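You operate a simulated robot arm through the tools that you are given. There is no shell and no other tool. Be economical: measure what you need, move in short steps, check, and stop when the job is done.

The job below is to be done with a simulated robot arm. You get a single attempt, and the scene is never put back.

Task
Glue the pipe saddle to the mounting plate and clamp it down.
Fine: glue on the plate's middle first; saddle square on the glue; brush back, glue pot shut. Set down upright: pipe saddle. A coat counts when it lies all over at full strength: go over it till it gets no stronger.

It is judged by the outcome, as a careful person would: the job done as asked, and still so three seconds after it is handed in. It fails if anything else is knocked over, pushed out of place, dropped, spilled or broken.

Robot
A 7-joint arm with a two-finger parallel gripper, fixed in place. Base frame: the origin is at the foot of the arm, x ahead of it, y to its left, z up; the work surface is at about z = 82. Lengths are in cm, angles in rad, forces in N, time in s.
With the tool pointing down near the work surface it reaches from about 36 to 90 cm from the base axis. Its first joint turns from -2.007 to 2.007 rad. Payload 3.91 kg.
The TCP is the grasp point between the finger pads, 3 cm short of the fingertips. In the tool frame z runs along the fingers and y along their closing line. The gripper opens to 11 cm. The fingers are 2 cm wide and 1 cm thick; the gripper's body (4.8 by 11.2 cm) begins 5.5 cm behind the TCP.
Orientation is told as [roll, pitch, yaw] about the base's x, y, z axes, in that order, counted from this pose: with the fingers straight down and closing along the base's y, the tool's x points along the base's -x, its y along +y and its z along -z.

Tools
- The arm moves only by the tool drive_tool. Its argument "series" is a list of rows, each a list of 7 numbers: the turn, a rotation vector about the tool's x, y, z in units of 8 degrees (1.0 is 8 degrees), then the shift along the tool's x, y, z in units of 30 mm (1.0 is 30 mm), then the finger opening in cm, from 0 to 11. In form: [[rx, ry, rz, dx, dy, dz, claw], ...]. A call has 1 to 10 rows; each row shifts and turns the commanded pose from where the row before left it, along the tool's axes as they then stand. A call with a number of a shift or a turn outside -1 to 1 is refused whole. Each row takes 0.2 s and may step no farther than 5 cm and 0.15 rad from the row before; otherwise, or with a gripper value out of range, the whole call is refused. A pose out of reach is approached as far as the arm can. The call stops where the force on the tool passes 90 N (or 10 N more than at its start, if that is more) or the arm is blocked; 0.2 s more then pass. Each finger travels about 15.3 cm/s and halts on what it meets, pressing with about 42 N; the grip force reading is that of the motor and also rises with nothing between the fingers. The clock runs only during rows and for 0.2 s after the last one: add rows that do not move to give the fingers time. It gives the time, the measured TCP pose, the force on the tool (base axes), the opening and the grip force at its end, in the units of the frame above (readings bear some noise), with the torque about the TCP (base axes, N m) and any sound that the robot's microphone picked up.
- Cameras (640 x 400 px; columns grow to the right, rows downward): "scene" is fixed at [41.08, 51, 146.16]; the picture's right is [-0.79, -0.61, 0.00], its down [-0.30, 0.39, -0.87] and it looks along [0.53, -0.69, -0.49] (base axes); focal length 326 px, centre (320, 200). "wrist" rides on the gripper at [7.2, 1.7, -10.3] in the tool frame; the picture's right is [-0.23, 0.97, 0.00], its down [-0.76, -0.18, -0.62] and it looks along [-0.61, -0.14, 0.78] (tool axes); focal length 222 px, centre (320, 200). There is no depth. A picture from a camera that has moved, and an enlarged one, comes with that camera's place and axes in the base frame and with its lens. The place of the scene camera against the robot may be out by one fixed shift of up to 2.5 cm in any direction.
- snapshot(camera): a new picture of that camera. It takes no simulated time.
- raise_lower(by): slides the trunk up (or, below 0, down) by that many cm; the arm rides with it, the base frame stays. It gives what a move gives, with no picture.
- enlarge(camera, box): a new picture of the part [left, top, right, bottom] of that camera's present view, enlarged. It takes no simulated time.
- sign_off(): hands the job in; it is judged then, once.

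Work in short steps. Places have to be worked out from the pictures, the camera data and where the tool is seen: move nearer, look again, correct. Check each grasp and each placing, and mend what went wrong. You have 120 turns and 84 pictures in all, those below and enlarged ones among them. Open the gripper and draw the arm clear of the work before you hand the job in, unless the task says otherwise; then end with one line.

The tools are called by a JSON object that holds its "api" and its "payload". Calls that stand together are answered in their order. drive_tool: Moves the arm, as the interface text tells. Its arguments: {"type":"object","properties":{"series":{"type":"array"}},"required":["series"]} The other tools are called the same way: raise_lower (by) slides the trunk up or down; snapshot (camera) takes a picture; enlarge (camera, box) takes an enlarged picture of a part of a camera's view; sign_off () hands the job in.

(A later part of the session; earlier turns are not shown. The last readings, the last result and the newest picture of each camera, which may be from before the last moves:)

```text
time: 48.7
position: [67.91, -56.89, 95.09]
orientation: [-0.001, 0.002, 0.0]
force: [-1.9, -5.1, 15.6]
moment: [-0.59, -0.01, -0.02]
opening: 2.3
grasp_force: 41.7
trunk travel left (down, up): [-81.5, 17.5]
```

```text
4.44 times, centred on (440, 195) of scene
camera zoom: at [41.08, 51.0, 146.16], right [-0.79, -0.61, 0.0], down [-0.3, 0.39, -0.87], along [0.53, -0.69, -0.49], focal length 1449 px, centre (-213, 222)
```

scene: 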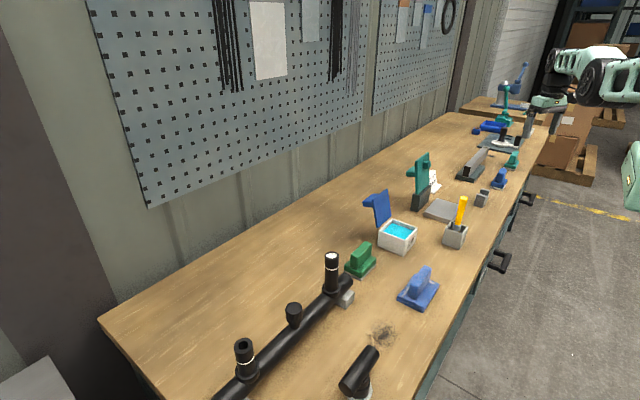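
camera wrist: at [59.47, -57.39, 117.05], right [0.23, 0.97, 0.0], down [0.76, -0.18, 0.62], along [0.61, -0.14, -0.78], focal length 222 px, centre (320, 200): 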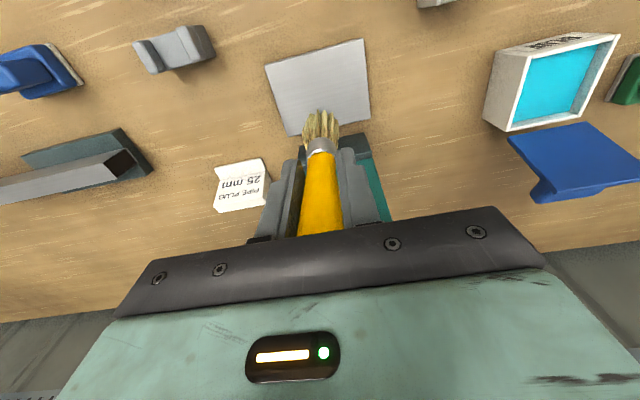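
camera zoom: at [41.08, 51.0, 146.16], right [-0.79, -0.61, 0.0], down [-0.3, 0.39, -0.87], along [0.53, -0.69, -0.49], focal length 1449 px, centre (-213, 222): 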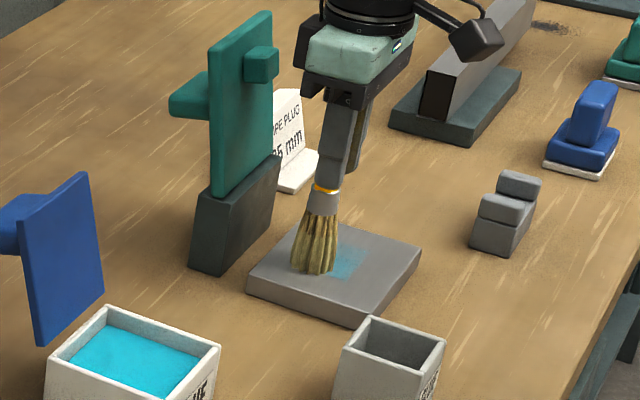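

Glue is being laid. I keep stroking over the middle in lanes, watching the force.

{"api": "drive_tool", "payload": {"series": [[0, 0, 0, 0, 0.2, 0, 0], [0, 0, 0, 0, -0.45, 0, 0], [0, 0, 0, 0, -0.45, 0, 0], [0, 0, 0, 0, -0.45, 0, 0], [0, 0, 0, 0, -0.45, 0, 0], [0, 0, 0, 0, -0.45, 0, 0], [0, 0, 0, 0.45, 0, 0, 0], [0, 0, 0, 0, 0.45, 0, 0], [0, 0, 0, 0, 0.45, 0, 0], [0, 0, 0, 0, 0.45, 0, 0]]}}

{"api": "drive_tool", "payload": {"series": [[0, 0, 0, 0, 0.45, 0, 0], [0, 0, 0, 0, 0.45, 0, 0], [0, 0, 0, -0.45, 0, 0, 0], [0, 0, 0, -0.45, 0, 0, 0], [0, 0, 0, 0, -0.45, 0, 0], [0, 0, 0, 0, -0.45, 0, 0], [0, 0, 0, 0, -0.45, 0, 0], [0, 0, 0, 0, -0.45, 0, 0], [0, 0, 0, 0, -0.45, 0, 0], [0, 0, 0, 0, 0, -0.8, 0]]}}

{"api": "enlarge", "payload": {"camera": "scene", "box": [390, 150, 490, 240]}}

```text
time: 50.9
position: [66.79, -58.76, 95.18]
orientation: [0.001, 0.002, 0.0]
force: [0.8, -0.9, -0.6]
moment: [-0.02, 0.01, 0.01]
opening: 2.28
grasp_force: 42.5
trunk travel left (down, up): [-81.5, 17.5]
```

```text
time: 53.1
position: [69.35, -62.83, 97.27]
orientation: [0.003, 0.002, 0.001]
force: [0.2, 0.4, -1.2]
moment: [-0.01, -0.02, 0.03]
opening: 2.29
grasp_force: 41.5
trunk travel left (down, up): [-81.5, 17.5]
```

```text
4.44 times, centred on (440, 195) of scene
camera zoom: at [41.08, 51.0, 146.16], right [-0.79, -0.61, 0.0], down [-0.3, 0.39, -0.87], along [0.53, -0.69, -0.49], focal length 1449 px, centre (-213, 222)
```

zoom: 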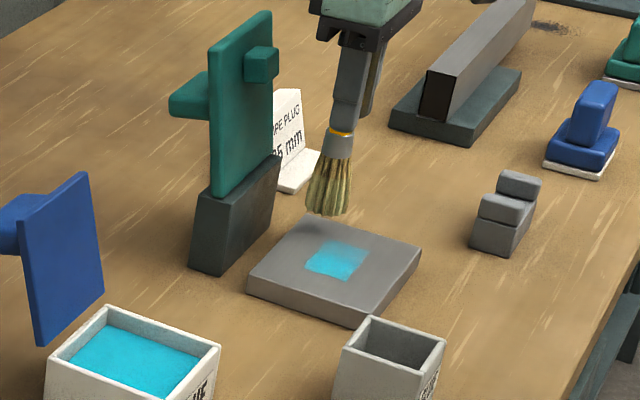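

A patch of glue shows in the middle, weaker on the wall side; contact was lost later. I press again and repeat with check on force.

{"api": "drive_tool", "payload": {"series": [[0, 0, 0, 0.2, 0.2, 0.5, 0], [0, 0, 0, 0, 0, 0.2, 0], [0, 0, 0, 0, 0, 0.1, 0], [0, 0, 0, 0, 0, 0, 0]]}}

{"api": "enlarge", "payload": {"camera": "wrist", "box": [240, 40, 420, 200]}}

```text
time: 54.1
position: [68.74, -62.47, 94.96]
orientation: [-0.001, 0.0, 0.0]
force: [-1.1, 0.1, 6.0]
moment: [-0.35, 0.04, 0.0]
opening: 2.26
grasp_force: 41.8
trunk travel left (down, up): [-81.5, 17.5]
```

```text
2.50 times, centred on (330, 120) of wrist
camera zoom: at [61.47, -60.71, 105.23], right [0.23, 0.97, 0.0], down [0.76, -0.18, 0.62], along [0.61, -0.14, -0.78], focal length 555 px, centre (295, 400)
```

zoom: 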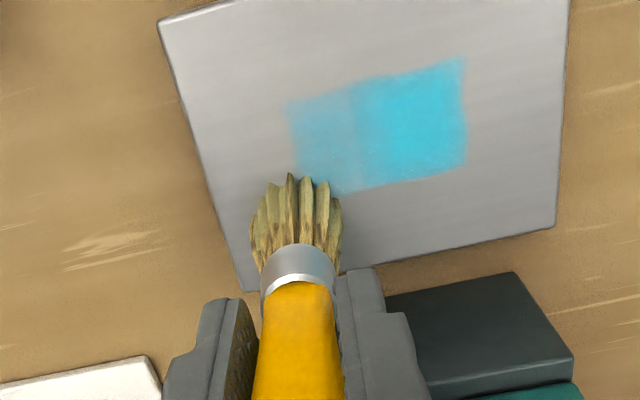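

Clear view: the zone is x 65.3–68.7, y -61.8…-55.8; the -y half is weaker. I stroke over it with light pressure at tip x≈67.

{"api": "drive_tool", "payload": {"series": [[0, 0, 0, 0.25, 0.1, 0.05, 0], [0, 0, 0, 0, 0.3, 0, 0], [0, 0, 0, 0, 0.3, 0, 0], [0, 0, 0, 0, 0.3, 0, 0], [0, 0, 0, 0, 0.3, 0, 0], [0, 0, 0, 0, -0.3, 0, 0], [0, 0, 0, 0, -0.3, 0, 0], [0, 0, 0, 0, -0.3, 0, 0], [0, 0, 0, 0, -0.3, 0, 0], [0, 0, 0, 0, 0, 0, 0]]}}

{"api": "drive_tool", "payload": {"series": [[0, 0, 0, -0.3, 0, 0.03, 0], [0, 0, 0, 0, 0.4, 0, 0], [0, 0, 0, 0, 0.4, 0, 0], [0, 0, 0, 0, 0.4, 0, 0], [0, 0, 0, 0, 0.4, 0, 0], [0, 0, 0, 0, 0.4, 0, 0], [0, 0, 0, 0, 0, -0.4, 0], [0, 0, 0, 0, 0, -0.9, 0], [0, 0, 0, 0.5, 0.5, -0.9, 0], [0, 0, 0, 0.9, 0.5, 0, 0]]}}

{"api": "enlarge", "payload": {"camera": "scene", "box": [390, 150, 490, 240]}}

{"api": "enlarge", "payload": {"camera": "wrist", "box": [180, 20, 420, 200]}}

```text
time: 56.3
position: [67.76, -61.98, 94.85]
orientation: [0.0, 0.0, 0.001]
force: [1.3, 4.9, 16.3]
moment: [0.67, -0.27, 0.02]
opening: 2.3
grasp_force: 41.7
trunk travel left (down, up): [-81.5, 17.5]
```

```text
time: 58.5
position: [64.42, -52.96, 101.42]
orientation: [0.0, 0.002, 0.001]
force: [0.6, 0.4, -1.0]
moment: [0.02, 0.0, -0.04]
opening: 2.29
grasp_force: 42.1
trunk travel left (down, up): [-81.5, 17.5]
```

```text
4.44 times, centred on (440, 195) of scene
camera zoom: at [41.08, 51.0, 146.16], right [-0.79, -0.61, 0.0], down [-0.3, 0.39, -0.87], along [0.53, -0.69, -0.49], focal length 1449 px, centre (-213, 222)
```

zoom: 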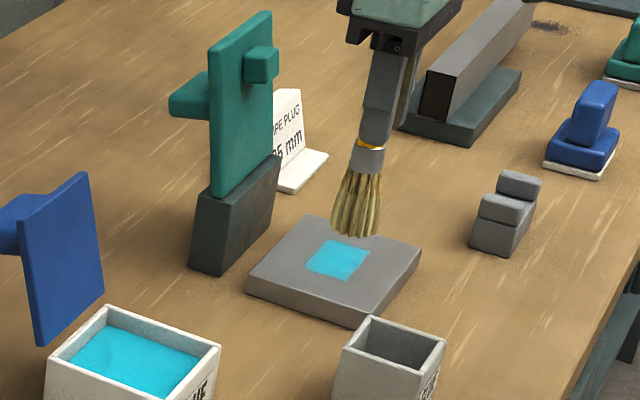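

```text
2.22 times, centred on (300, 110) of wrist
camera zoom: at [57.12, -51.27, 111.66], right [0.23, 0.97, 0.0], down [0.76, -0.18, 0.62], along [0.61, -0.14, -0.78], focal length 494 px, centre (364, 400)
```

zoom: 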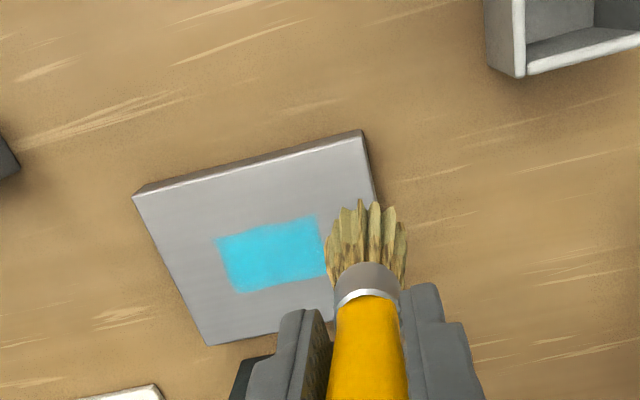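

Nearly uniform now. One more full pass over both lanes to be sure it's saturated.

{"api": "drive_tool", "payload": {"series": [[0, 0, 0, -0.6, -0.6, 0.7, 0], [0, 0, 0, -0.2, -0.3, 0.7, 0], [0, 0, 0, 0, 0, 0.8, 0], [0, 0, 0, 0, -0.3, 0, 0], [0, 0, 0, 0, -0.4, 0, 0], [0, 0, 0, 0, -0.4, 0, 0], [0, 0, 0, 0, -0.4, 0, 0], [0, 0, 0, 0, -0.3, 0, 0], [0, 0, 0, -0.5, 0, 0, 0], [0, 0, 0, 0, 0, 0, 0]]}}

{"api": "drive_tool", "payload": {"series": [[0, 0, 0, 0, 0.4, 0, 0], [0, 0, 0, 0, 0.4, 0, 0], [0, 0, 0, 0, 0.4, 0, 0], [0, 0, 0, 0, 0.4, 0, 0], [0, 0, 0, 0, 0.3, 0, 0], [0, 0, 0, 0.3, 0, 0.02, 0], [0, 0, 0, 0, -0.4, 0, 0], [0, 0, 0, 0, -0.4, 0, 0], [0, 0, 0, 0, -0.4, 0, 0], [0, 0, 0, 0, -0.4, 0, 0]]}}

{"api": "drive_tool", "payload": {"series": [[0, 0, 0, 0, 0.3, 0, 0], [0, 0, 0, 0, 0.4, 0, 0], [0, 0, 0, 0, 0.4, 0, 0], [0, 0, 0, 0, 0.3, 0, 0], [0, 0, 0, 0, 0, -0.4, 0], [0, 0, 0, 0, 0, -0.9, 0], [0, 0, 0, 0.5, 0.5, -0.9, 0], [0, 0, 0, 0.9, 0.5, -0.6, 0], [0, 0, 0, 0, 0.9, -0.4, 0]]}}

{"api": "enlarge", "payload": {"camera": "wrist", "box": [160, 20, 400, 200]}}

```text
time: 60.7
position: [68.42, -61.35, 94.97]
orientation: [-0.002, 0.001, 0.0]
force: [-6.5, -5.5, 19.3]
moment: [-0.41, 0.32, 0.0]
opening: 2.3
grasp_force: 42.3
trunk travel left (down, up): [-81.5, 17.5]
```

```text
time: 62.9
position: [67.66, -60.29, 95.0]
orientation: [0.0, 0.002, 0.002]
force: [-0.6, 9.1, 29.2]
moment: [0.97, -0.19, 0.09]
opening: 2.28
grasp_force: 41.5
trunk travel left (down, up): [-81.5, 17.5]
```

```text
time: 64.9
position: [63.39, -50.5, 104.42]
orientation: [0.001, 0.003, 0.0]
force: [-0.3, 0.2, -0.3]
moment: [0.04, -0.01, 0.03]
opening: 2.3
grasp_force: 42.0
trunk travel left (down, up): [-81.5, 17.5]
```

```text
2.22 times, centred on (280, 110) of wrist
camera zoom: at [56.18, -48.92, 114.61], right [0.23, 0.97, 0.0], down [0.76, -0.18, 0.62], along [0.61, -0.14, -0.78], focal length 494 px, centre (409, 400)
```

zoom: 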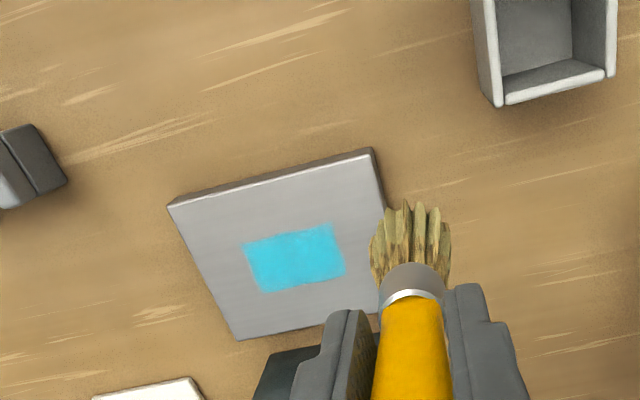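

{"api": "enlarge", "payload": {"camera": "wrist", "box": [220, 95, 300, 160]}}

```text
6.15 times, centred on (260, 128) of wrist
camera zoom: at [56.18, -48.92, 114.61], right [0.23, 0.97, 0.0], down [0.76, -0.18, 0.62], along [0.61, -0.14, -0.78], focal length 1367 px, centre (689, 646)
```

zoom: 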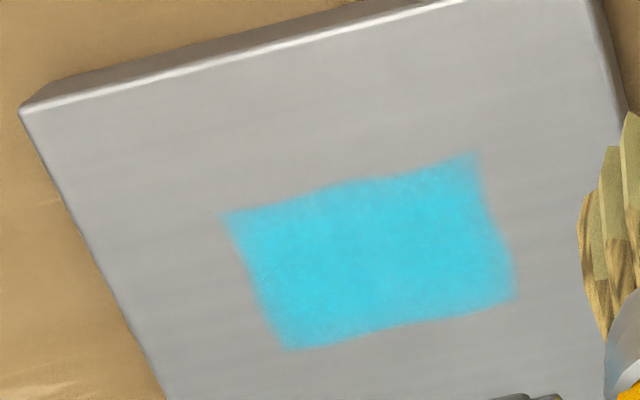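

The coat is uniform. Now I return the brush: line it up above the holder first.

{"api": "drive_tool", "payload": {"series": [[0, 0, 0, 0.4, 0.6, -0.3, 0], [0, 0, 0, 0.4, 0.6, 0, 0], [0, 0, 0, 0.4, 0.6, 0, 0], [0, 0, 0, 0.43, 0.6, 0, 0], [0, 0, 0, 0, 0, 0, 0]]}}

{"api": "enlarge", "payload": {"camera": "wrist", "box": [250, 40, 410, 200]}}

{"api": "enlarge", "payload": {"camera": "scene", "box": [400, 150, 500, 260]}}

```text
time: 66.1
position: [58.59, -43.21, 105.17]
orientation: [0.002, 0.001, 0.0]
force: [0.3, -0.3, -1.6]
moment: [0.01, 0.01, -0.01]
opening: 2.3
grasp_force: 42.2
trunk travel left (down, up): [-81.5, 17.5]
```

```text
2.50 times, centred on (330, 120) of wrist
camera zoom: at [51.36, -41.5, 115.39], right [0.23, 0.97, 0.0], down [0.76, -0.18, 0.62], along [0.61, -0.14, -0.78], focal length 555 px, centre (295, 400)
```

zoom: 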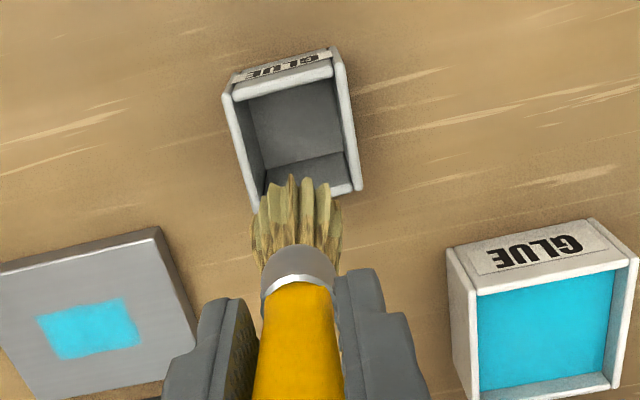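

```text
3.64 times, centred on (450, 205) of scene
camera zoom: at [41.08, 51.0, 146.16], right [-0.79, -0.61, 0.0], down [-0.3, 0.39, -0.87], along [0.53, -0.69, -0.49], focal length 1186 px, centre (-153, 182)
```

zoom: 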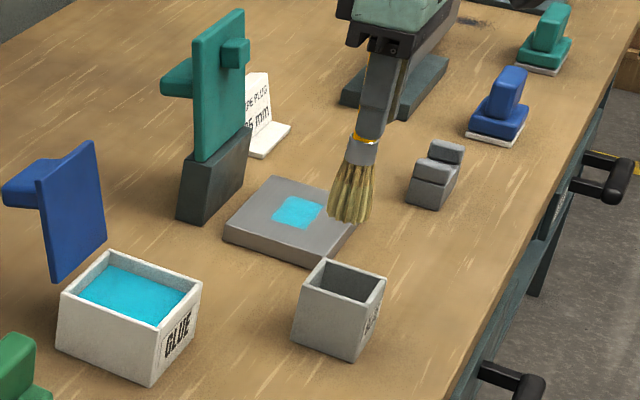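

Tip and holder centre agree within 0.3 cm. I lower the brush in, the last part slowly.

{"api": "drive_tool", "payload": {"series": [[0, 0, 0, 0.1, 0, 0.6, 0], [0, 0, 0, 0, 0, 0.7, 0], [0, 0, 0, 0, 0, 0.7, 0], [0, 0, 0, 0, 0, 0.6, 0], [0, 0, 0, 0, 0, 0.4, 0], [0, 0, 0, 0, 0, 0.3, 0], [0, 0, 0, 0, 0, 0, 0]]}}

{"api": "enlarge", "payload": {"camera": "scene", "box": [400, 150, 500, 260]}}

```text
time: 67.7
position: [58.33, -43.35, 95.05]
orientation: [0.003, 0.002, -0.001]
force: [-0.1, -0.2, -0.4]
moment: [0.01, 0.0, 0.0]
opening: 2.26
grasp_force: 42.2
trunk travel left (down, up): [-81.5, 17.5]
```

```text
3.64 times, centred on (450, 205) of scene
camera zoom: at [41.08, 51.0, 146.16], right [-0.79, -0.61, 0.0], down [-0.3, 0.39, -0.87], along [0.53, -0.69, -0.49], focal length 1186 px, centre (-153, 182)
```

zoom: 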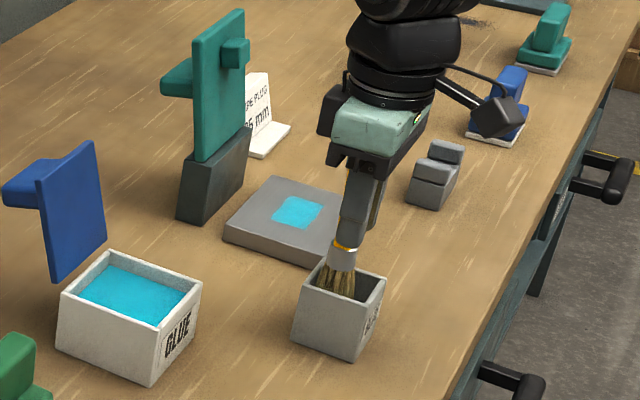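

Inside the holder, no contact yet. I lower gently to the floor.

{"api": "drive_tool", "payload": {"series": [[0, 0, 0, 0, 0, 0.2, 0], [0, 0, 0, 0, 0, 0.1, 0], [0, 0, 0, 0, 0, 0.1, 0], [0, 0, 0, 0, 0, 0, 0]]}}

```text
time: 68.7
position: [58.19, -43.17, 93.92]
orientation: [0.001, -0.001, 0.0]
force: [0.8, -0.1, -1.3]
moment: [-0.01, -0.01, 0.0]
opening: 2.26
grasp_force: 42.0
trunk travel left (down, up): [-81.5, 17.5]
```

{"api": "drive_tool", "payload": {"series": [[0, 0, 0, 0, 0, 0.12, 0], [0, 0, 0, 0, 0, 0.1, 0], [0, 0, 0, 0, 0, 0, 0]]}}

{"api": "enlarge", "payload": {"camera": "scene", "box": [420, 180, 490, 260]}}

```text
time: 69.5
position: [58.23, -43.28, 93.42]
orientation: [0.003, 0.002, 0.001]
force: [0.0, -0.6, -0.7]
moment: [-0.03, -0.01, 0.01]
opening: 2.29
grasp_force: 41.9
trunk travel left (down, up): [-81.5, 17.5]
```

```text
5.00 times, centred on (455, 220) of scene
camera zoom: at [41.08, 51.0, 146.16], right [-0.79, -0.61, 0.0], down [-0.3, 0.39, -0.87], along [0.53, -0.69, -0.49], focal length 1631 px, centre (-355, 100)
```

zoom: 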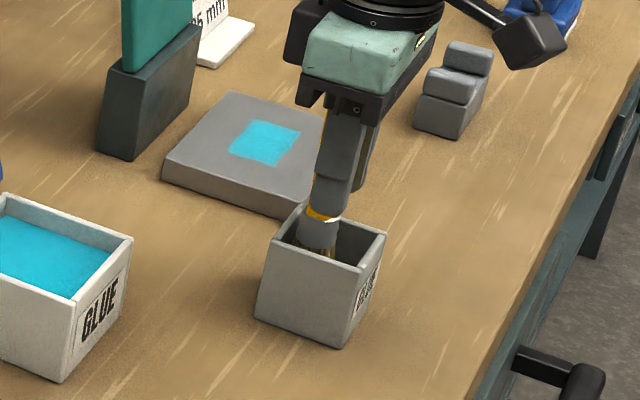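

{"api": "drive_tool", "payload": {"series": [[0, 0, 0, 0, 0, 0.1, 0], [0, 0, 0, 0, 0, 0.1, 0], [0, 0, 0, 0, 0, 0, 0]]}}

```text
time: 70.3
position: [58.16, -43.1, 93.06]
orientation: [-0.001, -0.002, 0.001]
force: [0.6, 6.6, 31.0]
moment: [1.01, -0.43, 0.08]
opening: 2.31
grasp_force: 42.2
trunk travel left (down, up): [-81.5, 17.5]
```

Bristles are on the floor. I ease up slightly, open, and rise straight up.

{"api": "drive_tool", "payload": {"series": [[0, 0, 0, 0, 0, -0.07, 0], [0, 0, 0, 0, 0, 0, 4], [0, 0, 0, 0, 0, 0, 6], [0, 0, 0, 0, 0, 0, 8], [0, 0, 0, 0, 0, -0.8, 8], [0, 0, 0, 0, 0, -0.9, 8], [0, 0, 0, 0, 0, -0.9, 8], [0, 0, 0, 0, 0, -0.9, 8], [0, 0, 0, 0, 0, 0, 8]]}}

{"api": "enlarge", "payload": {"camera": "scene", "box": [400, 150, 500, 260]}}

{"api": "snapshot", "payload": {"camera": "wrist"}}

```text
time: 72.3
position: [58.52, -43.26, 103.7]
orientation: [0.002, 0.001, -0.002]
force: [0.4, 0.2, -0.2]
moment: [-0.02, 0.01, 0.01]
opening: 8.01
grasp_force: 0.1
trunk travel left (down, up): [-81.5, 17.5]
```

```text
3.64 times, centred on (450, 205) of scene
camera zoom: at [41.08, 51.0, 146.16], right [-0.79, -0.61, 0.0], down [-0.3, 0.39, -0.87], along [0.53, -0.69, -0.49], focal length 1186 px, centre (-153, 182)
```

zoom: 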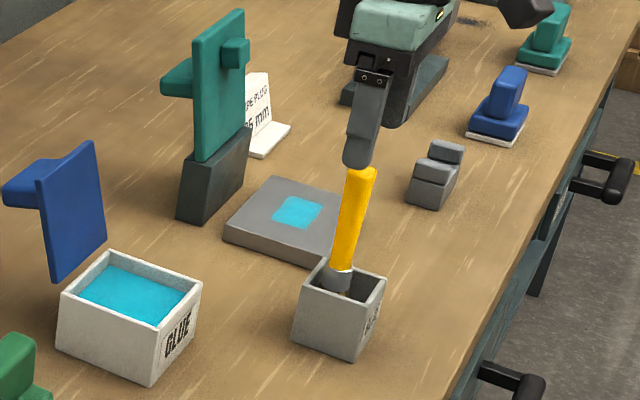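

```text
36 pictures are left
camera wrist: at [51.24, -41.62, 113.91], right [0.23, 0.97, 0.0], down [0.76, -0.18, 0.62], along [0.61, -0.14, -0.78], focal length 222 px, centre (320, 200)
```

wrist: 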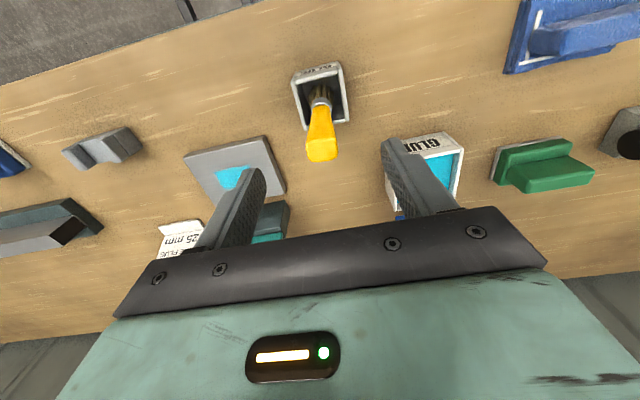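

Brush is back in its holder. Next the saddle: I raise, tilt 16° outward about y, and travel to above it; open fully.

{"api": "drive_tool", "payload": {"series": [[0, 0, 0, 0, -0.5, -1, 11], [0, 0, 0, 0, -1, -1, 11], [0, -1, 0, 0, -1, -1, 11], [0, -1, 0, 0, -1, 0, 11], [0, 0, 0, 0, -1, 0, 11], [0, 0, 0, 0, -1, 0, 11], [0, 0, 0, 0, -1, 0, 11], [0, 0, 0, 0, -1, 0, 11], [0, 0, 0, 0, -1, 0, 11], [0, 0, 0, 0, -1, 0, 11]]}}

{"api": "raise_lower", "payload": {"by": -16}}

{"api": "snapshot", "payload": {"camera": "wrist"}}

```text
time: 74.5
position: [58.28, -71.58, 112.84]
orientation: [0.001, -0.277, 0.002]
force: [0.5, 1.1, -0.2]
moment: [-0.01, 0.01, 0.03]
opening: 11.03
grasp_force: 0.0
trunk travel left (down, up): [-81.5, 17.5]
```

```text
time: 76.3
position: [58.12, -71.59, 96.91]
orientation: [0.004, -0.279, 0.0]
force: [-0.9, -0.4, -0.8]
moment: [-0.01, 0.0, 0.01]
opening: 11.01
grasp_force: 0.1
trunk travel left (down, up): [-65.5, 33.5]
```

```text
35 pictures are left
camera wrist: at [48.38, -69.92, 104.59], right [0.22, 0.97, 0.06], down [0.56, -0.18, 0.81], along [0.8, -0.14, -0.59], focal length 222 px, centre (320, 200)
```

wrist: 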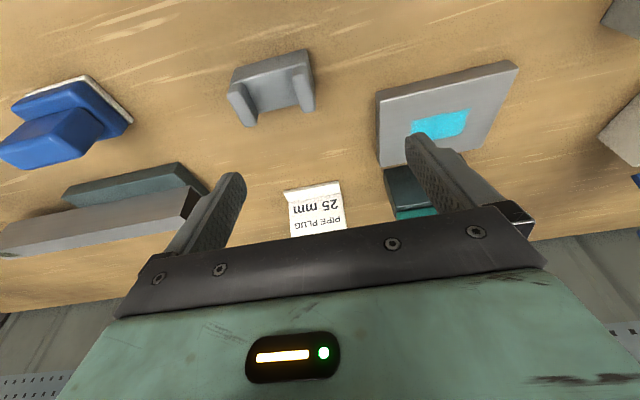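

Saddle confirmed at centre (58.1,-74.85). I shift sideways, and descend vertically in tilted tool axes.

{"api": "drive_tool", "payload": {"series": [[0, 0, 0, 0, -0.55, 0, 11], [0, 0, 0, 0, -0.54, 0, 11], [0, 0, 0, 0.19, 0, 0.64, 11], [0, 0, 0, 0.19, 0, 0.64, 11], [0, 0, 0, 0, 0, 0, 11]]}}

{"api": "enlarge", "payload": {"camera": "scene", "box": [440, 140, 530, 220]}}

```text
time: 77.5
position: [58.12, -74.85, 92.94]
orientation: [0.002, -0.28, 0.001]
force: [0.9, -0.8, 0.1]
moment: [0.01, 0.01, -0.02]
opening: 11.01
grasp_force: 0.0
trunk travel left (down, up): [-65.5, 33.5]
```

```text
5.00 times, centred on (485, 180) of scene
camera zoom: at [41.08, 51.0, 146.16], right [-0.79, -0.61, 0.0], down [-0.3, 0.39, -0.87], along [0.53, -0.69, -0.49], focal length 1631 px, centre (-505, 300)
```

zoom: 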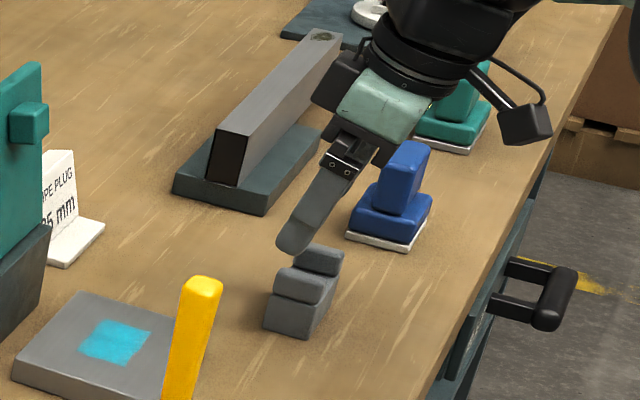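

Well aligned. I descend the last 7 cm and close.

{"api": "drive_tool", "payload": {"series": [[0, 0, 0, 0.215, 0, 0.748, 11], [0, 0, 0, 0.215, 0, 0.748, 11], [0, 0, 0, 0.215, 0, 0.748, 11], [0, 0, 0, 0, 0, 0, 11]]}}

{"api": "snapshot", "payload": {"camera": "wrist"}}

```text
time: 78.5
position: [58.22, -75.02, 85.6]
orientation: [0.001, -0.279, 0.0]
force: [0.0, -0.9, -0.3]
moment: [-0.03, 0.0, 0.0]
opening: 10.99
grasp_force: 0.0
trunk travel left (down, up): [-65.5, 33.5]
```

```text
33 pictures are left
camera wrist: at [48.34, -73.31, 93.45], right [0.22, 0.97, 0.06], down [0.56, -0.18, 0.81], along [0.8, -0.14, -0.58], focal length 222 px, centre (320, 200)
```

wrist: 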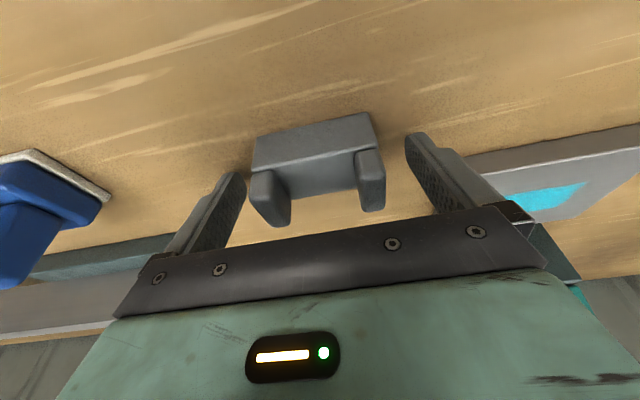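

The saddle is between the fingers. I close and then lift slightly.

{"api": "drive_tool", "payload": {"series": [[0, 0, 0, 0, 0, 0, 9], [0, 0, 0, 0, 0, 0, 7.5], [0, 0, 0, 0, 0, 0, 6], [0, 0, 0, 0, 0, 0, 4], [0, 0, 0, 0, 0, 0, 4]]}}

{"api": "drive_tool", "payload": {"series": [[0, 0, 0, -0.1, 0, -0.35, 4], [0, 0, 0, -0.2, 0, -0.7, 4], [0, 0, 0, -0.22, 0, -0.75, 4], [0, 0, 0, -0.22, 0, -0.75, 4], [0, 0, 0, 0, 0, 0, 4]]}}

{"api": "snapshot", "payload": {"camera": "wrist"}}

{"api": "enlarge", "payload": {"camera": "scene", "box": [440, 140, 530, 220]}}

```text
time: 79.7
position: [58.33, -74.97, 85.64]
orientation: [0.001, -0.276, -0.001]
force: [0.0, 0.0, -0.1]
moment: [-0.03, -0.01, -0.03]
opening: 6.94
grasp_force: 41.8
trunk travel left (down, up): [-65.5, 33.5]
```

```text
time: 80.9
position: [58.29, -74.89, 93.69]
orientation: [0.002, -0.277, 0.001]
force: [-0.3, 0.0, -0.5]
moment: [-0.01, -0.01, 0.0]
opening: 6.96
grasp_force: 41.6
trunk travel left (down, up): [-65.5, 33.5]
```

```text
32 pictures are left
camera wrist: at [48.36, -73.26, 101.53], right [0.22, 0.97, 0.06], down [0.56, -0.18, 0.81], along [0.8, -0.14, -0.59], focal length 222 px, centre (320, 200)
```

wrist: 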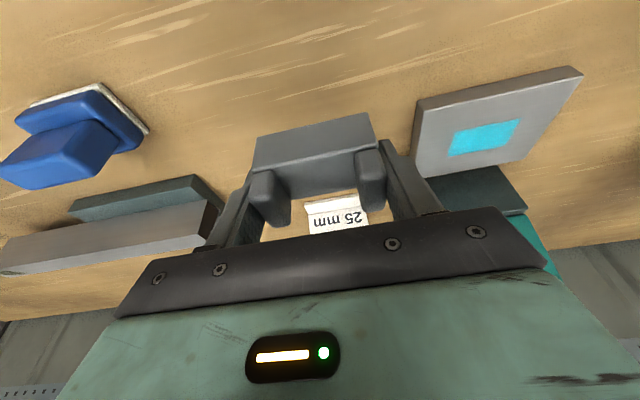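

```text
5.00 times, centred on (485, 180) of scene
camera zoom: at [41.08, 51.0, 146.16], right [-0.79, -0.61, 0.0], down [-0.3, 0.39, -0.87], along [0.53, -0.69, -0.49], focal length 1631 px, centre (-505, 300)
```

zoom: 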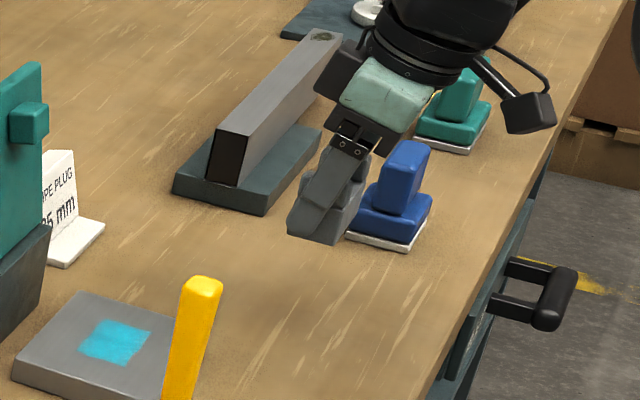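

Saddle held, bottom 3.6 cm below TCP, centred. I carry it level to above the glue zone at (67.0,-58.85).

{"api": "drive_tool", "payload": {"series": [[0, 0, 0, -0.403, 0.765, 0.116, 4], [0, 0, 0, -0.403, 0.765, 0.116, 4], [0, 0, 0, -0.403, 0.765, 0.116, 4], [0, 0, 0, -0.403, 0.765, 0.116, 4], [0, 0, 0, -0.403, 0.765, 0.116, 4], [0, 0, 0, -0.403, 0.765, 0.116, 4], [0, 0, 0, -0.403, 0.765, 0.116, 4], [0, 0, 0, 0, 0, 0, 4]]}}

{"api": "enlarge", "payload": {"camera": "wrist", "box": [200, 50, 440, 240]}}

{"api": "enlarge", "payload": {"camera": "scene", "box": [380, 130, 490, 230]}}

```text
time: 82.7
position: [67.09, -58.88, 93.69]
orientation: [-0.001, -0.279, -0.001]
force: [0.4, 0.0, -1.0]
moment: [0.01, -0.01, 0.03]
opening: 6.93
grasp_force: 42.1
trunk travel left (down, up): [-65.5, 33.5]
```

```text
2.11 times, centred on (320, 145) of wrist
camera zoom: at [57.16, -57.15, 101.48], right [0.22, 0.97, 0.06], down [0.56, -0.18, 0.81], along [0.8, -0.14, -0.59], focal length 468 px, centre (320, 316)
```

zoom: 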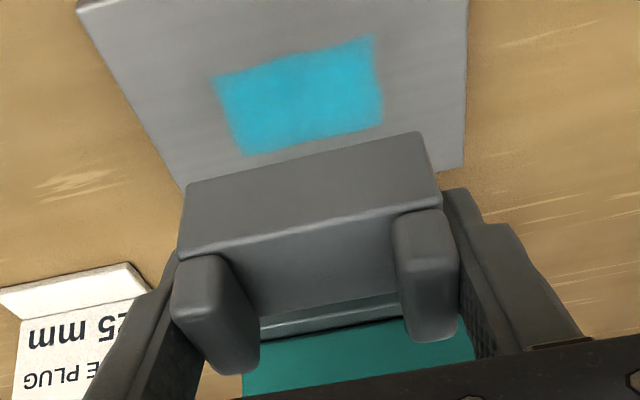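

```text
4.00 times, centred on (435, 180) of scene
camera zoom: at [41.08, 51.0, 146.16], right [-0.79, -0.61, 0.0], down [-0.3, 0.39, -0.87], along [0.53, -0.69, -0.49], focal length 1304 px, centre (-140, 280)
```

zoom: 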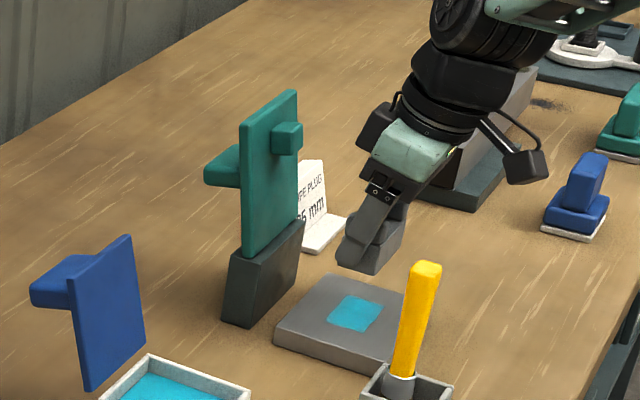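

Saddle front edge (x 65.1, y -62.1…-55.4) lies straight above the glue's front edge (65.2). I lower vertically, then gently to contact.

{"api": "drive_tool", "payload": {"series": [[0, 0, 0, 0.163, 0, 0.566, 4], [0, 0, 0, 0.163, 0, 0.566, 4], [0, 0, 0, 0.163, 0, 0.566, 4], [0, 0, 0, 0, 0, 0, 4]]}}

{"api": "drive_tool", "payload": {"series": [[0, 0, 0, 0.028, 0, 0.096, 4], [0, 0, 0, 0.023, 0, 0.08, 4], [0, 0, 0, 0, 0, 0, 4]]}}

```text
time: 83.7
position: [67.03, -58.98, 88.3]
orientation: [0.001, -0.279, -0.002]
force: [-0.2, 0.2, -1.2]
moment: [0.04, -0.02, 0.01]
opening: 6.95
grasp_force: 42.5
trunk travel left (down, up): [-65.5, 33.5]
```

```text
time: 84.5
position: [67.14, -58.89, 87.94]
orientation: [0.003, -0.277, -0.001]
force: [-0.3, -0.5, -1.4]
moment: [0.03, 0.01, 0.01]
opening: 6.93
grasp_force: 41.7
trunk travel left (down, up): [-65.5, 33.5]
```

{"api": "drive_tool", "payload": {"series": [[0, 0, 0, 0.02, 0, 0.064, 4], [0, 0, 0, 0.02, 0, 0.064, 4], [0, 0, 0, 0, 0, 0, 4]]}}

```text
time: 85.3
position: [66.92, -58.71, 87.7]
orientation: [-0.002, -0.282, -0.001]
force: [-1.0, 0.1, 10.0]
moment: [0.18, 0.11, 0.02]
opening: 6.99
grasp_force: 42.6
trunk travel left (down, up): [-65.5, 33.5]
```

Contact at z 87.7 with 10 N, as computed. I open and withdraw along the tool axis.

{"api": "drive_tool", "payload": {"series": [[0, 0, 0, 0, 0, 0, 8], [0, 0, 0, 0, 0, 0, 9.5], [0, 0, 0, 0, 0, 0, 9.5], [0, 0, 0, 0, 0, -0.5, 9.5], [0, 0, 0, 0, 0, -0.9, 9.5], [0, 0, 0, 0, 0, -0.9, 9.5], [0, 0, 0, 0, 0, -0.9, 9.5], [0, 0, 0, 0, 0, 0, 9.5]]}}

{"api": "enlarge", "payload": {"camera": "wrist", "box": [200, 40, 440, 240]}}

{"api": "enlarge", "payload": {"camera": "scene", "box": [380, 130, 490, 230]}}

```text
time: 87.1
position: [64.2, -58.77, 96.62]
orientation: [0.001, -0.276, 0.001]
force: [-0.3, -0.6, 0.8]
moment: [0.0, -0.01, 0.0]
opening: 9.48
grasp_force: 0.1
trunk travel left (down, up): [-65.5, 33.5]
```

```text
2.00 times, centred on (320, 140) of wrist
camera zoom: at [54.31, -57.08, 104.5], right [0.22, 0.97, 0.06], down [0.56, -0.18, 0.81], along [0.8, -0.14, -0.59], focal length 444 px, centre (320, 320)
```

zoom: 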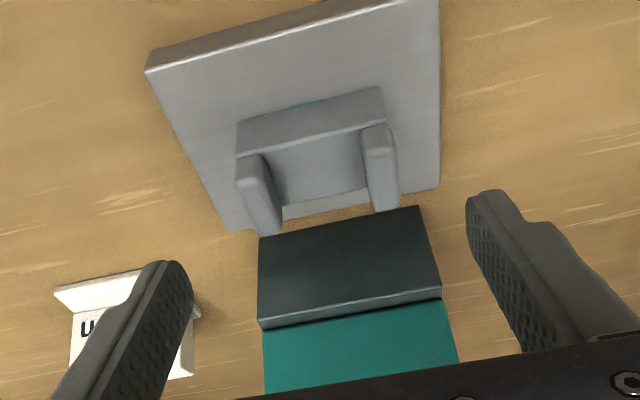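

```text
4.00 times, centred on (435, 180) of scene
camera zoom: at [41.08, 51.0, 146.16], right [-0.79, -0.61, 0.0], down [-0.3, 0.39, -0.87], along [0.53, -0.69, -0.49], focal length 1304 px, centre (-140, 280)
```

zoom: 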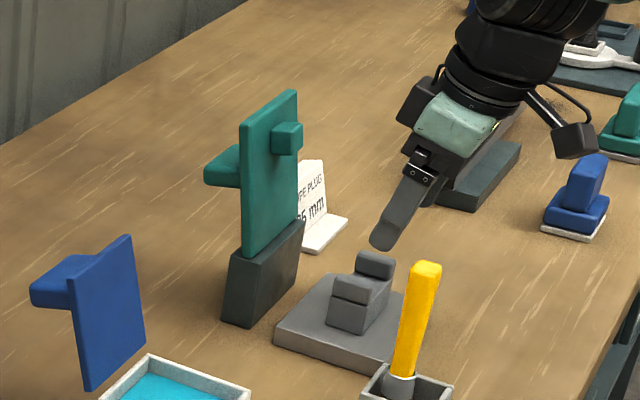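

Saddle sits square on the glue. The clamp lever is a 10.5-wide teal plate hinged at about (75,-58.8,89), top at z≈102, leaning back toward the wall. I'll hook behind its top with closed, tilted fingers; first I move to a view in front of it.

{"api": "drive_tool", "payload": {"series": [[0, -1, 0, 0, 0, -1, 4], [0, -1, 0, 0, 0, -1, 0], [0, 0, 0, 0, 0.45, -1, 0], [0, 0, 0, 0, 0.45, -1, 0], [0, 0, 0, -0.7, 0, 0.44, 0], [0, 0, 0, -0.7, 0, 0.44, 0], [0, 0, 0, 0, 0, 0, 0]]}}

{"api": "snapshot", "payload": {"camera": "wrist"}}

{"api": "enlarge", "payload": {"camera": "scene", "box": [380, 110, 490, 230]}}

```text
time: 88.7
position: [63.98, -56.23, 107.42]
orientation: [0.002, -0.559, -0.001]
force: [-0.3, 0.1, -0.1]
moment: [0.02, 0.01, -0.02]
opening: 0.0
grasp_force: 37.5
trunk travel left (down, up): [-65.5, 33.5]
```

```text
26 pictures are left
camera wrist: at [52.28, -54.58, 112.26], right [0.19, 0.97, 0.12], down [0.32, -0.18, 0.93], along [0.93, -0.14, -0.34], focal length 222 px, centre (320, 200)
```

wrist: 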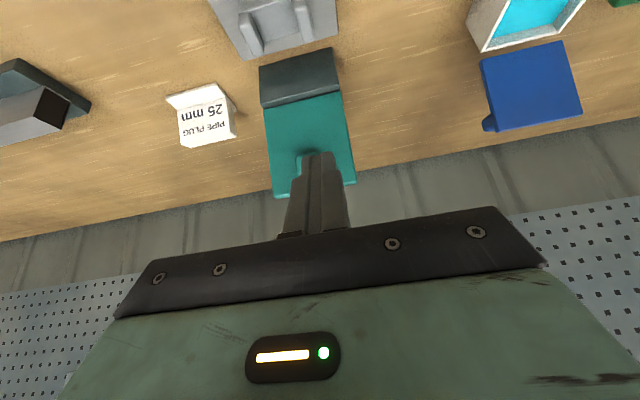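

```text
3.33 times, centred on (435, 170) of scene
camera zoom: at [41.08, 51.0, 146.16], right [-0.79, -0.61, 0.0], down [-0.3, 0.39, -0.87], along [0.53, -0.69, -0.49], focal length 1087 px, centre (-63, 300)
```

zoom: 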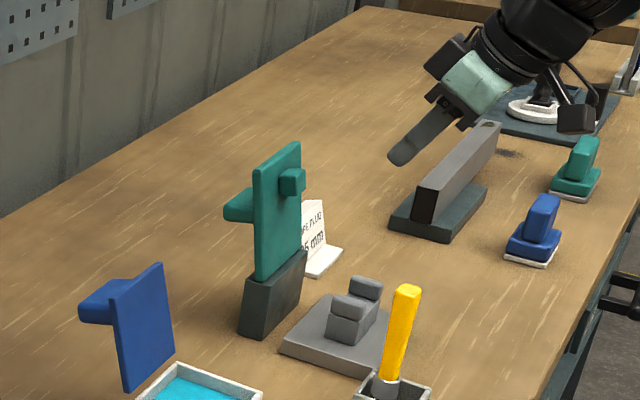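

Lever front top edge is at (76.6, z 102), y -64…-53.9, leaning back 8°. I pass the fingers above it (z 107) to behind.

{"api": "drive_tool", "payload": {"series": [[0, 0, 0, -0.65, 0, 0.406, 0], [0, 0, 0, -0.65, 0, 0.406, 0], [0, 0, 0, -0.65, 0, 0.406, 0], [0, 0, 0, -0.65, 0, 0.406, 0], [0, 0, 0, -0.65, 0, 0.406, 0], [0, 0, 0, -0.65, 0, 0.406, 0], [0, 0, 0, -0.65, 0, 0.406, 0], [0, 0, 0, 0, 0, 0, 0]]}}

{"api": "enlarge", "payload": {"camera": "scene", "box": [380, 110, 490, 230]}}

```text
time: 90.5
position: [80.1, -56.36, 107.43]
orientation: [0.001, -0.556, 0.0]
force: [-0.2, 0.1, -0.2]
moment: [-0.01, 0.01, -0.02]
opening: 0.0
grasp_force: 37.9
trunk travel left (down, up): [-65.5, 33.5]
```

```text
3.33 times, centred on (435, 170) of scene
camera zoom: at [41.08, 51.0, 146.16], right [-0.79, -0.61, 0.0], down [-0.3, 0.39, -0.87], along [0.53, -0.69, -0.49], focal length 1087 px, centre (-63, 300)
```

zoom: 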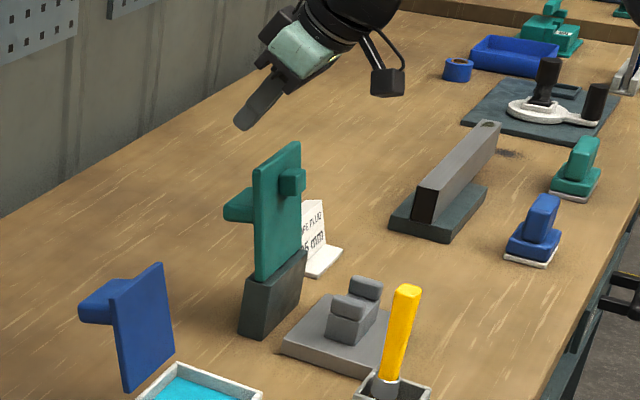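

Tip is clear behind the lever as computed. I lower 4.5 cm behind it.

{"api": "drive_tool", "payload": {"series": [[0, 0, 0, 0.265, 0, 0.424, 0], [0, 0, 0, 0.265, 0, 0.424, 0], [0, 0, 0, 0.265, 0, 0.424, 0], [0, 0, 0, 0, 0, 0, 0]]}}

{"api": "enlarge", "payload": {"camera": "scene", "box": [390, 130, 470, 220]}}

```text
time: 91.5
position: [80.27, -56.02, 102.84]
orientation: [0.001, -0.557, 0.0]
force: [0.5, 0.6, 0.3]
moment: [0.0, 0.0, -0.03]
opening: 0.0
grasp_force: 37.2
trunk travel left (down, up): [-65.5, 33.5]
```

```text
4.44 times, centred on (430, 175) of scene
camera zoom: at [41.08, 51.0, 146.16], right [-0.79, -0.61, 0.0], down [-0.3, 0.39, -0.87], along [0.53, -0.69, -0.49], focal length 1449 px, centre (-169, 311)
```

zoom: 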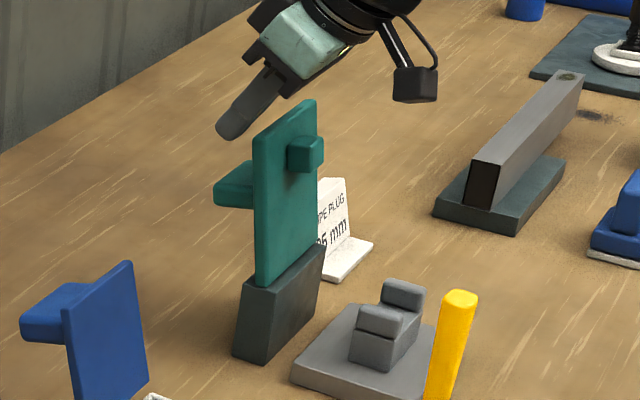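

Fingers are behind the lever. I pull toward -x in small steps watching force.

{"api": "drive_tool", "payload": {"series": [[0, 0, 0, 0.424, 0, -0.265, 0], [0, 0, 0, 0.424, 0, -0.265, 0], [0, 0, 0, 0.424, 0, -0.265, 0], [0, 0, 0, 0, 0, 0, 0]]}}

{"api": "enlarge", "payload": {"camera": "scene", "box": [390, 130, 470, 220]}}

```text
time: 92.5
position: [75.51, -56.03, 102.69]
orientation: [0.004, -0.558, 0.0]
force: [-0.3, -0.3, -0.2]
moment: [-0.01, 0.01, 0.04]
opening: 0.02
grasp_force: 37.7
trunk travel left (down, up): [-65.5, 33.5]
```

```text
4.44 times, centred on (430, 175) of scene
camera zoom: at [41.08, 51.0, 146.16], right [-0.79, -0.61, 0.0], down [-0.3, 0.39, -0.87], along [0.53, -0.69, -0.49], focal length 1449 px, centre (-169, 311)
```

zoom: 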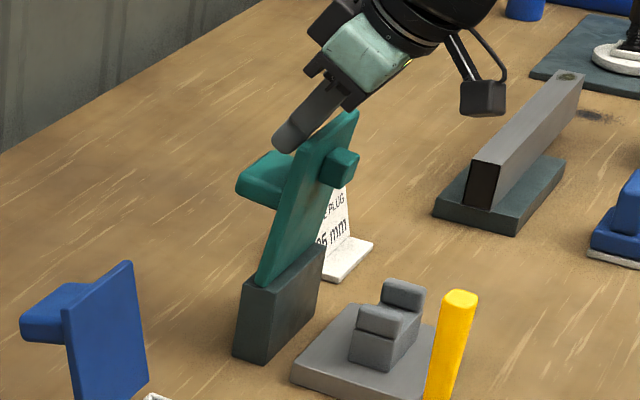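

The lever follows and stays put. I continue pulling along its arc, down and toward -x.

{"api": "drive_tool", "payload": {"series": [[0, 0, 0, 0.384, 0, -0.093, 0], [0, 0, 0, 0.384, 0, -0.093, 0], [0, 0, 0, 0.384, 0, -0.093, 0], [0, 0, 0, 0.384, 0, -0.093, 0], [0, 0, 0, 0.45, 0, 0.013, 0], [0, 0, 0, 0.45, 0, 0.013, 0], [0, 0, 0, 0, 0, 0, 0]]}}

{"api": "enlarge", "payload": {"camera": "scene", "box": [390, 130, 470, 220]}}

```text
time: 94.1
position: [68.87, -56.42, 99.89]
orientation: [0.001, -0.559, 0.0]
force: [1.2, 0.4, -0.7]
moment: [0.03, -0.04, 0.0]
opening: 0.04
grasp_force: 37.4
trunk travel left (down, up): [-65.5, 33.5]
```

```text
4.44 times, centred on (430, 175) of scene
camera zoom: at [41.08, 51.0, 146.16], right [-0.79, -0.61, 0.0], down [-0.3, 0.39, -0.87], along [0.53, -0.69, -0.49], focal length 1449 px, centre (-169, 311)
```

zoom: 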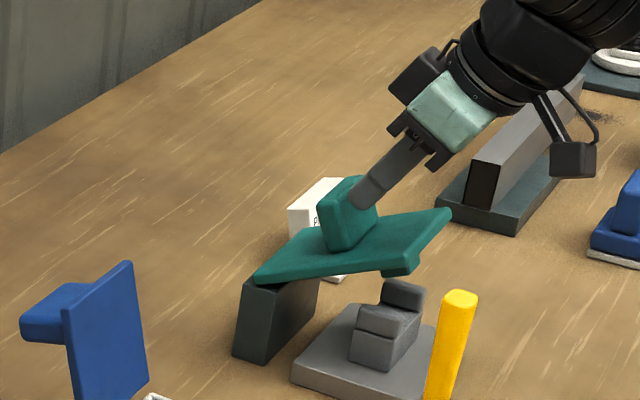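

The lever is down to about 20° above the saddle. I lift off, move past the tab to its outer end, to press it down.

{"api": "drive_tool", "payload": {"series": [[0, 0, 0, -0.353, 0, -0.565, 0], [0, 0, 0, -0.353, 0, -0.565, 0], [0, 0, 0, 0.565, -0.27, -0.353, 0], [0, 0, 0, 0.565, -0.27, -0.353, 0], [0, 0, 0, 0.565, -0.27, -0.353, 0], [0, 0, 0, 0, 0, 0, 0]]}}

{"api": "enlarge", "payload": {"camera": "scene", "box": [390, 130, 470, 220]}}

{"api": "snapshot", "payload": {"camera": "wrist"}}

```text
time: 95.5
position: [62.99, -58.51, 103.87]
orientation: [0.003, -0.559, 0.001]
force: [-1.1, -0.2, 0.6]
moment: [-0.01, 0.01, -0.01]
opening: 0.0
grasp_force: 37.8
trunk travel left (down, up): [-65.5, 33.5]
```

```text
4.44 times, centred on (430, 175) of scene
camera zoom: at [41.08, 51.0, 146.16], right [-0.79, -0.61, 0.0], down [-0.3, 0.39, -0.87], along [0.53, -0.69, -0.49], focal length 1449 px, centre (-169, 311)
```

zoom: 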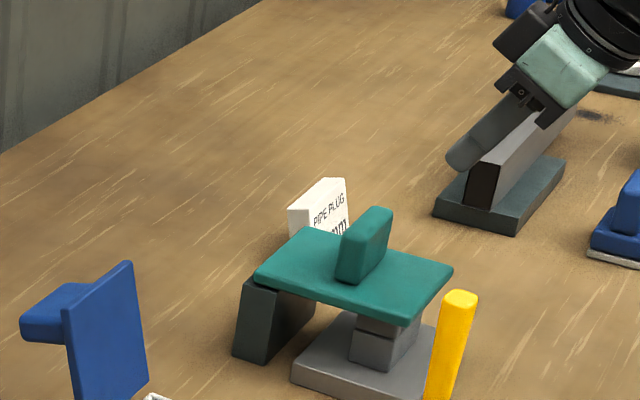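

```text
19 pictures are left
camera wrist: at [51.33, -56.86, 108.68], right [0.19, 0.97, 0.12], down [0.32, -0.18, 0.93], along [0.93, -0.14, -0.34], focal length 222 px, centre (320, 200)
```

wrist: 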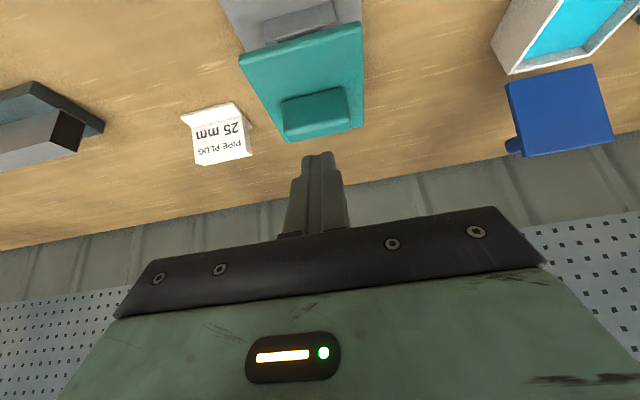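

The lever has dropped onto the saddle by itself. I press it down gently near the saddle to seat it.

{"api": "drive_tool", "payload": {"series": [[0, 0, 0, 0.072, 0, 0.87, 0], [0, 0, 0, 0.412, 0, 0.66, 0], [0, 0, 0, 0.2, 0, 0.32, 0], [0, 0, 0, 0, 0, 0, 0]]}}

{"api": "drive_tool", "payload": {"series": [[0, 0, 0, 0.12, 0, 0.19, 0], [0, 0, 0, 0.12, 0, 0.19, 0], [0, 0, 0, 0, 0, 0, 0]]}}

```text
time: 96.5
position: [64.03, -58.61, 98.14]
orientation: [0.002, -0.559, 0.0]
force: [0.4, 0.1, -0.5]
moment: [0.01, 0.04, -0.02]
opening: 0.02
grasp_force: 37.8
trunk travel left (down, up): [-65.5, 33.5]
```

```text
time: 97.3
position: [64.06, -58.54, 96.69]
orientation: [0.002, -0.557, -0.001]
force: [0.1, -0.5, 0.1]
moment: [0.03, 0.0, -0.01]
opening: 0.0
grasp_force: 37.3
trunk travel left (down, up): [-65.5, 33.5]
```

Tip is about z 94; no contact yet. I continue in small steps.

{"api": "drive_tool", "payload": {"series": [[0, 0, 0, 0.09, 0, 0.14, 0], [0, 0, 0, 0.09, 0, 0.14, 0], [0, 0, 0, 0, 0, 0, 0]]}}

{"api": "enlarge", "payload": {"camera": "scene", "box": [390, 130, 470, 220]}}

```text
time: 98.1
position: [64.07, -58.46, 95.78]
orientation: [0.003, -0.557, 0.001]
force: [-0.5, 0.3, -0.4]
moment: [0.0, -0.03, -0.01]
opening: 0.0
grasp_force: 37.8
trunk travel left (down, up): [-65.5, 33.5]
```

```text
4.44 times, centred on (430, 175) of scene
camera zoom: at [41.08, 51.0, 146.16], right [-0.79, -0.61, 0.0], down [-0.3, 0.39, -0.87], along [0.53, -0.69, -0.49], focal length 1449 px, centre (-169, 311)
```

zoom: 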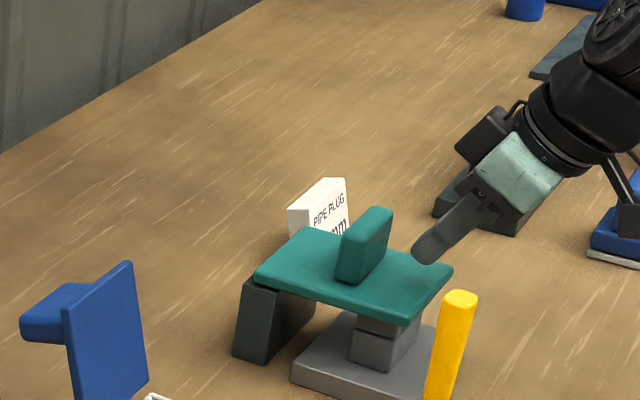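

{"api": "drive_tool", "payload": {"series": [[0, 0, 0, 0.09, 0, 0.14, 0], [0, 0, 0, 0.06, 0, 0.1, 0], [0, 0, 0, 0.06, 0, 0.1, 0], [0, 0, 0, 0, 0, 0, 0]]}}

```text
time: 99.1
position: [64.19, -58.55, 94.61]
orientation: [0.002, -0.558, 0.001]
force: [-0.6, 0.0, -0.1]
moment: [0.01, 0.03, 0.01]
opening: 0.01
grasp_force: 38.2
trunk travel left (down, up): [-65.5, 33.5]
```

{"api": "drive_tool", "payload": {"series": [[0, 0, 0, 0.06, 0, 0.1, 0], [0, 0, 0, 0.06, 0, 0.1, 0], [0, 0, 0, 0.06, 0, 0.1, 0], [0, 0, 0, 0, 0, 0, 0]]}}

```text
time: 100.1
position: [64.13, -58.55, 93.62]
orientation: [0.001, -0.558, -0.001]
force: [0.3, -0.3, -0.2]
moment: [0.05, -0.03, 0.0]
opening: 0.0
grasp_force: 37.7
trunk travel left (down, up): [-65.5, 33.5]
```

{"api": "enlarge", "payload": {"camera": "scene", "box": [400, 160, 460, 220]}}

```text
6.67 times, centred on (430, 190) of scene
camera zoom: at [41.08, 51.0, 146.16], right [-0.79, -0.61, 0.0], down [-0.3, 0.39, -0.87], along [0.53, -0.69, -0.49], focal length 2174 px, centre (-413, 267)
```

zoom: 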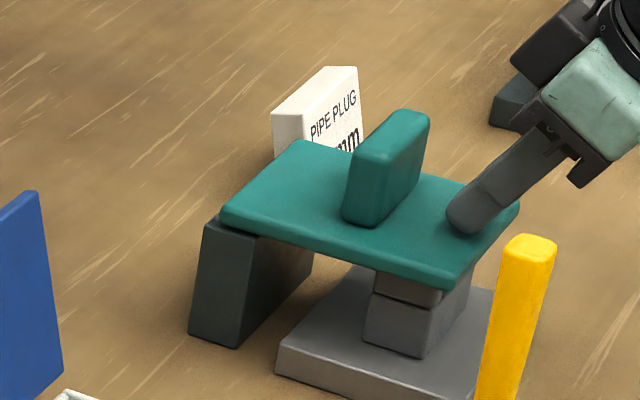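

Fingertips are just over the plate's outer end. A few more millimetres.

{"api": "drive_tool", "payload": {"series": [[0, 0, 0, 0.05, 0, 0.08, 0], [0, 0, 0, 0.05, 0, 0.08, 0], [0, 0, 0, 0.03, 0, 0.05, 0], [0, 0, 0, 0, 0, 0, 0]]}}

```text
time: 101.1
position: [64.28, -58.66, 93.34]
orientation: [-0.006, -0.565, 0.002]
force: [-1.3, -1.2, 42.0]
moment: [-0.05, -0.29, 0.17]
opening: 0.0
grasp_force: 38.0
trunk travel left (down, up): [-65.5, 33.5]
```

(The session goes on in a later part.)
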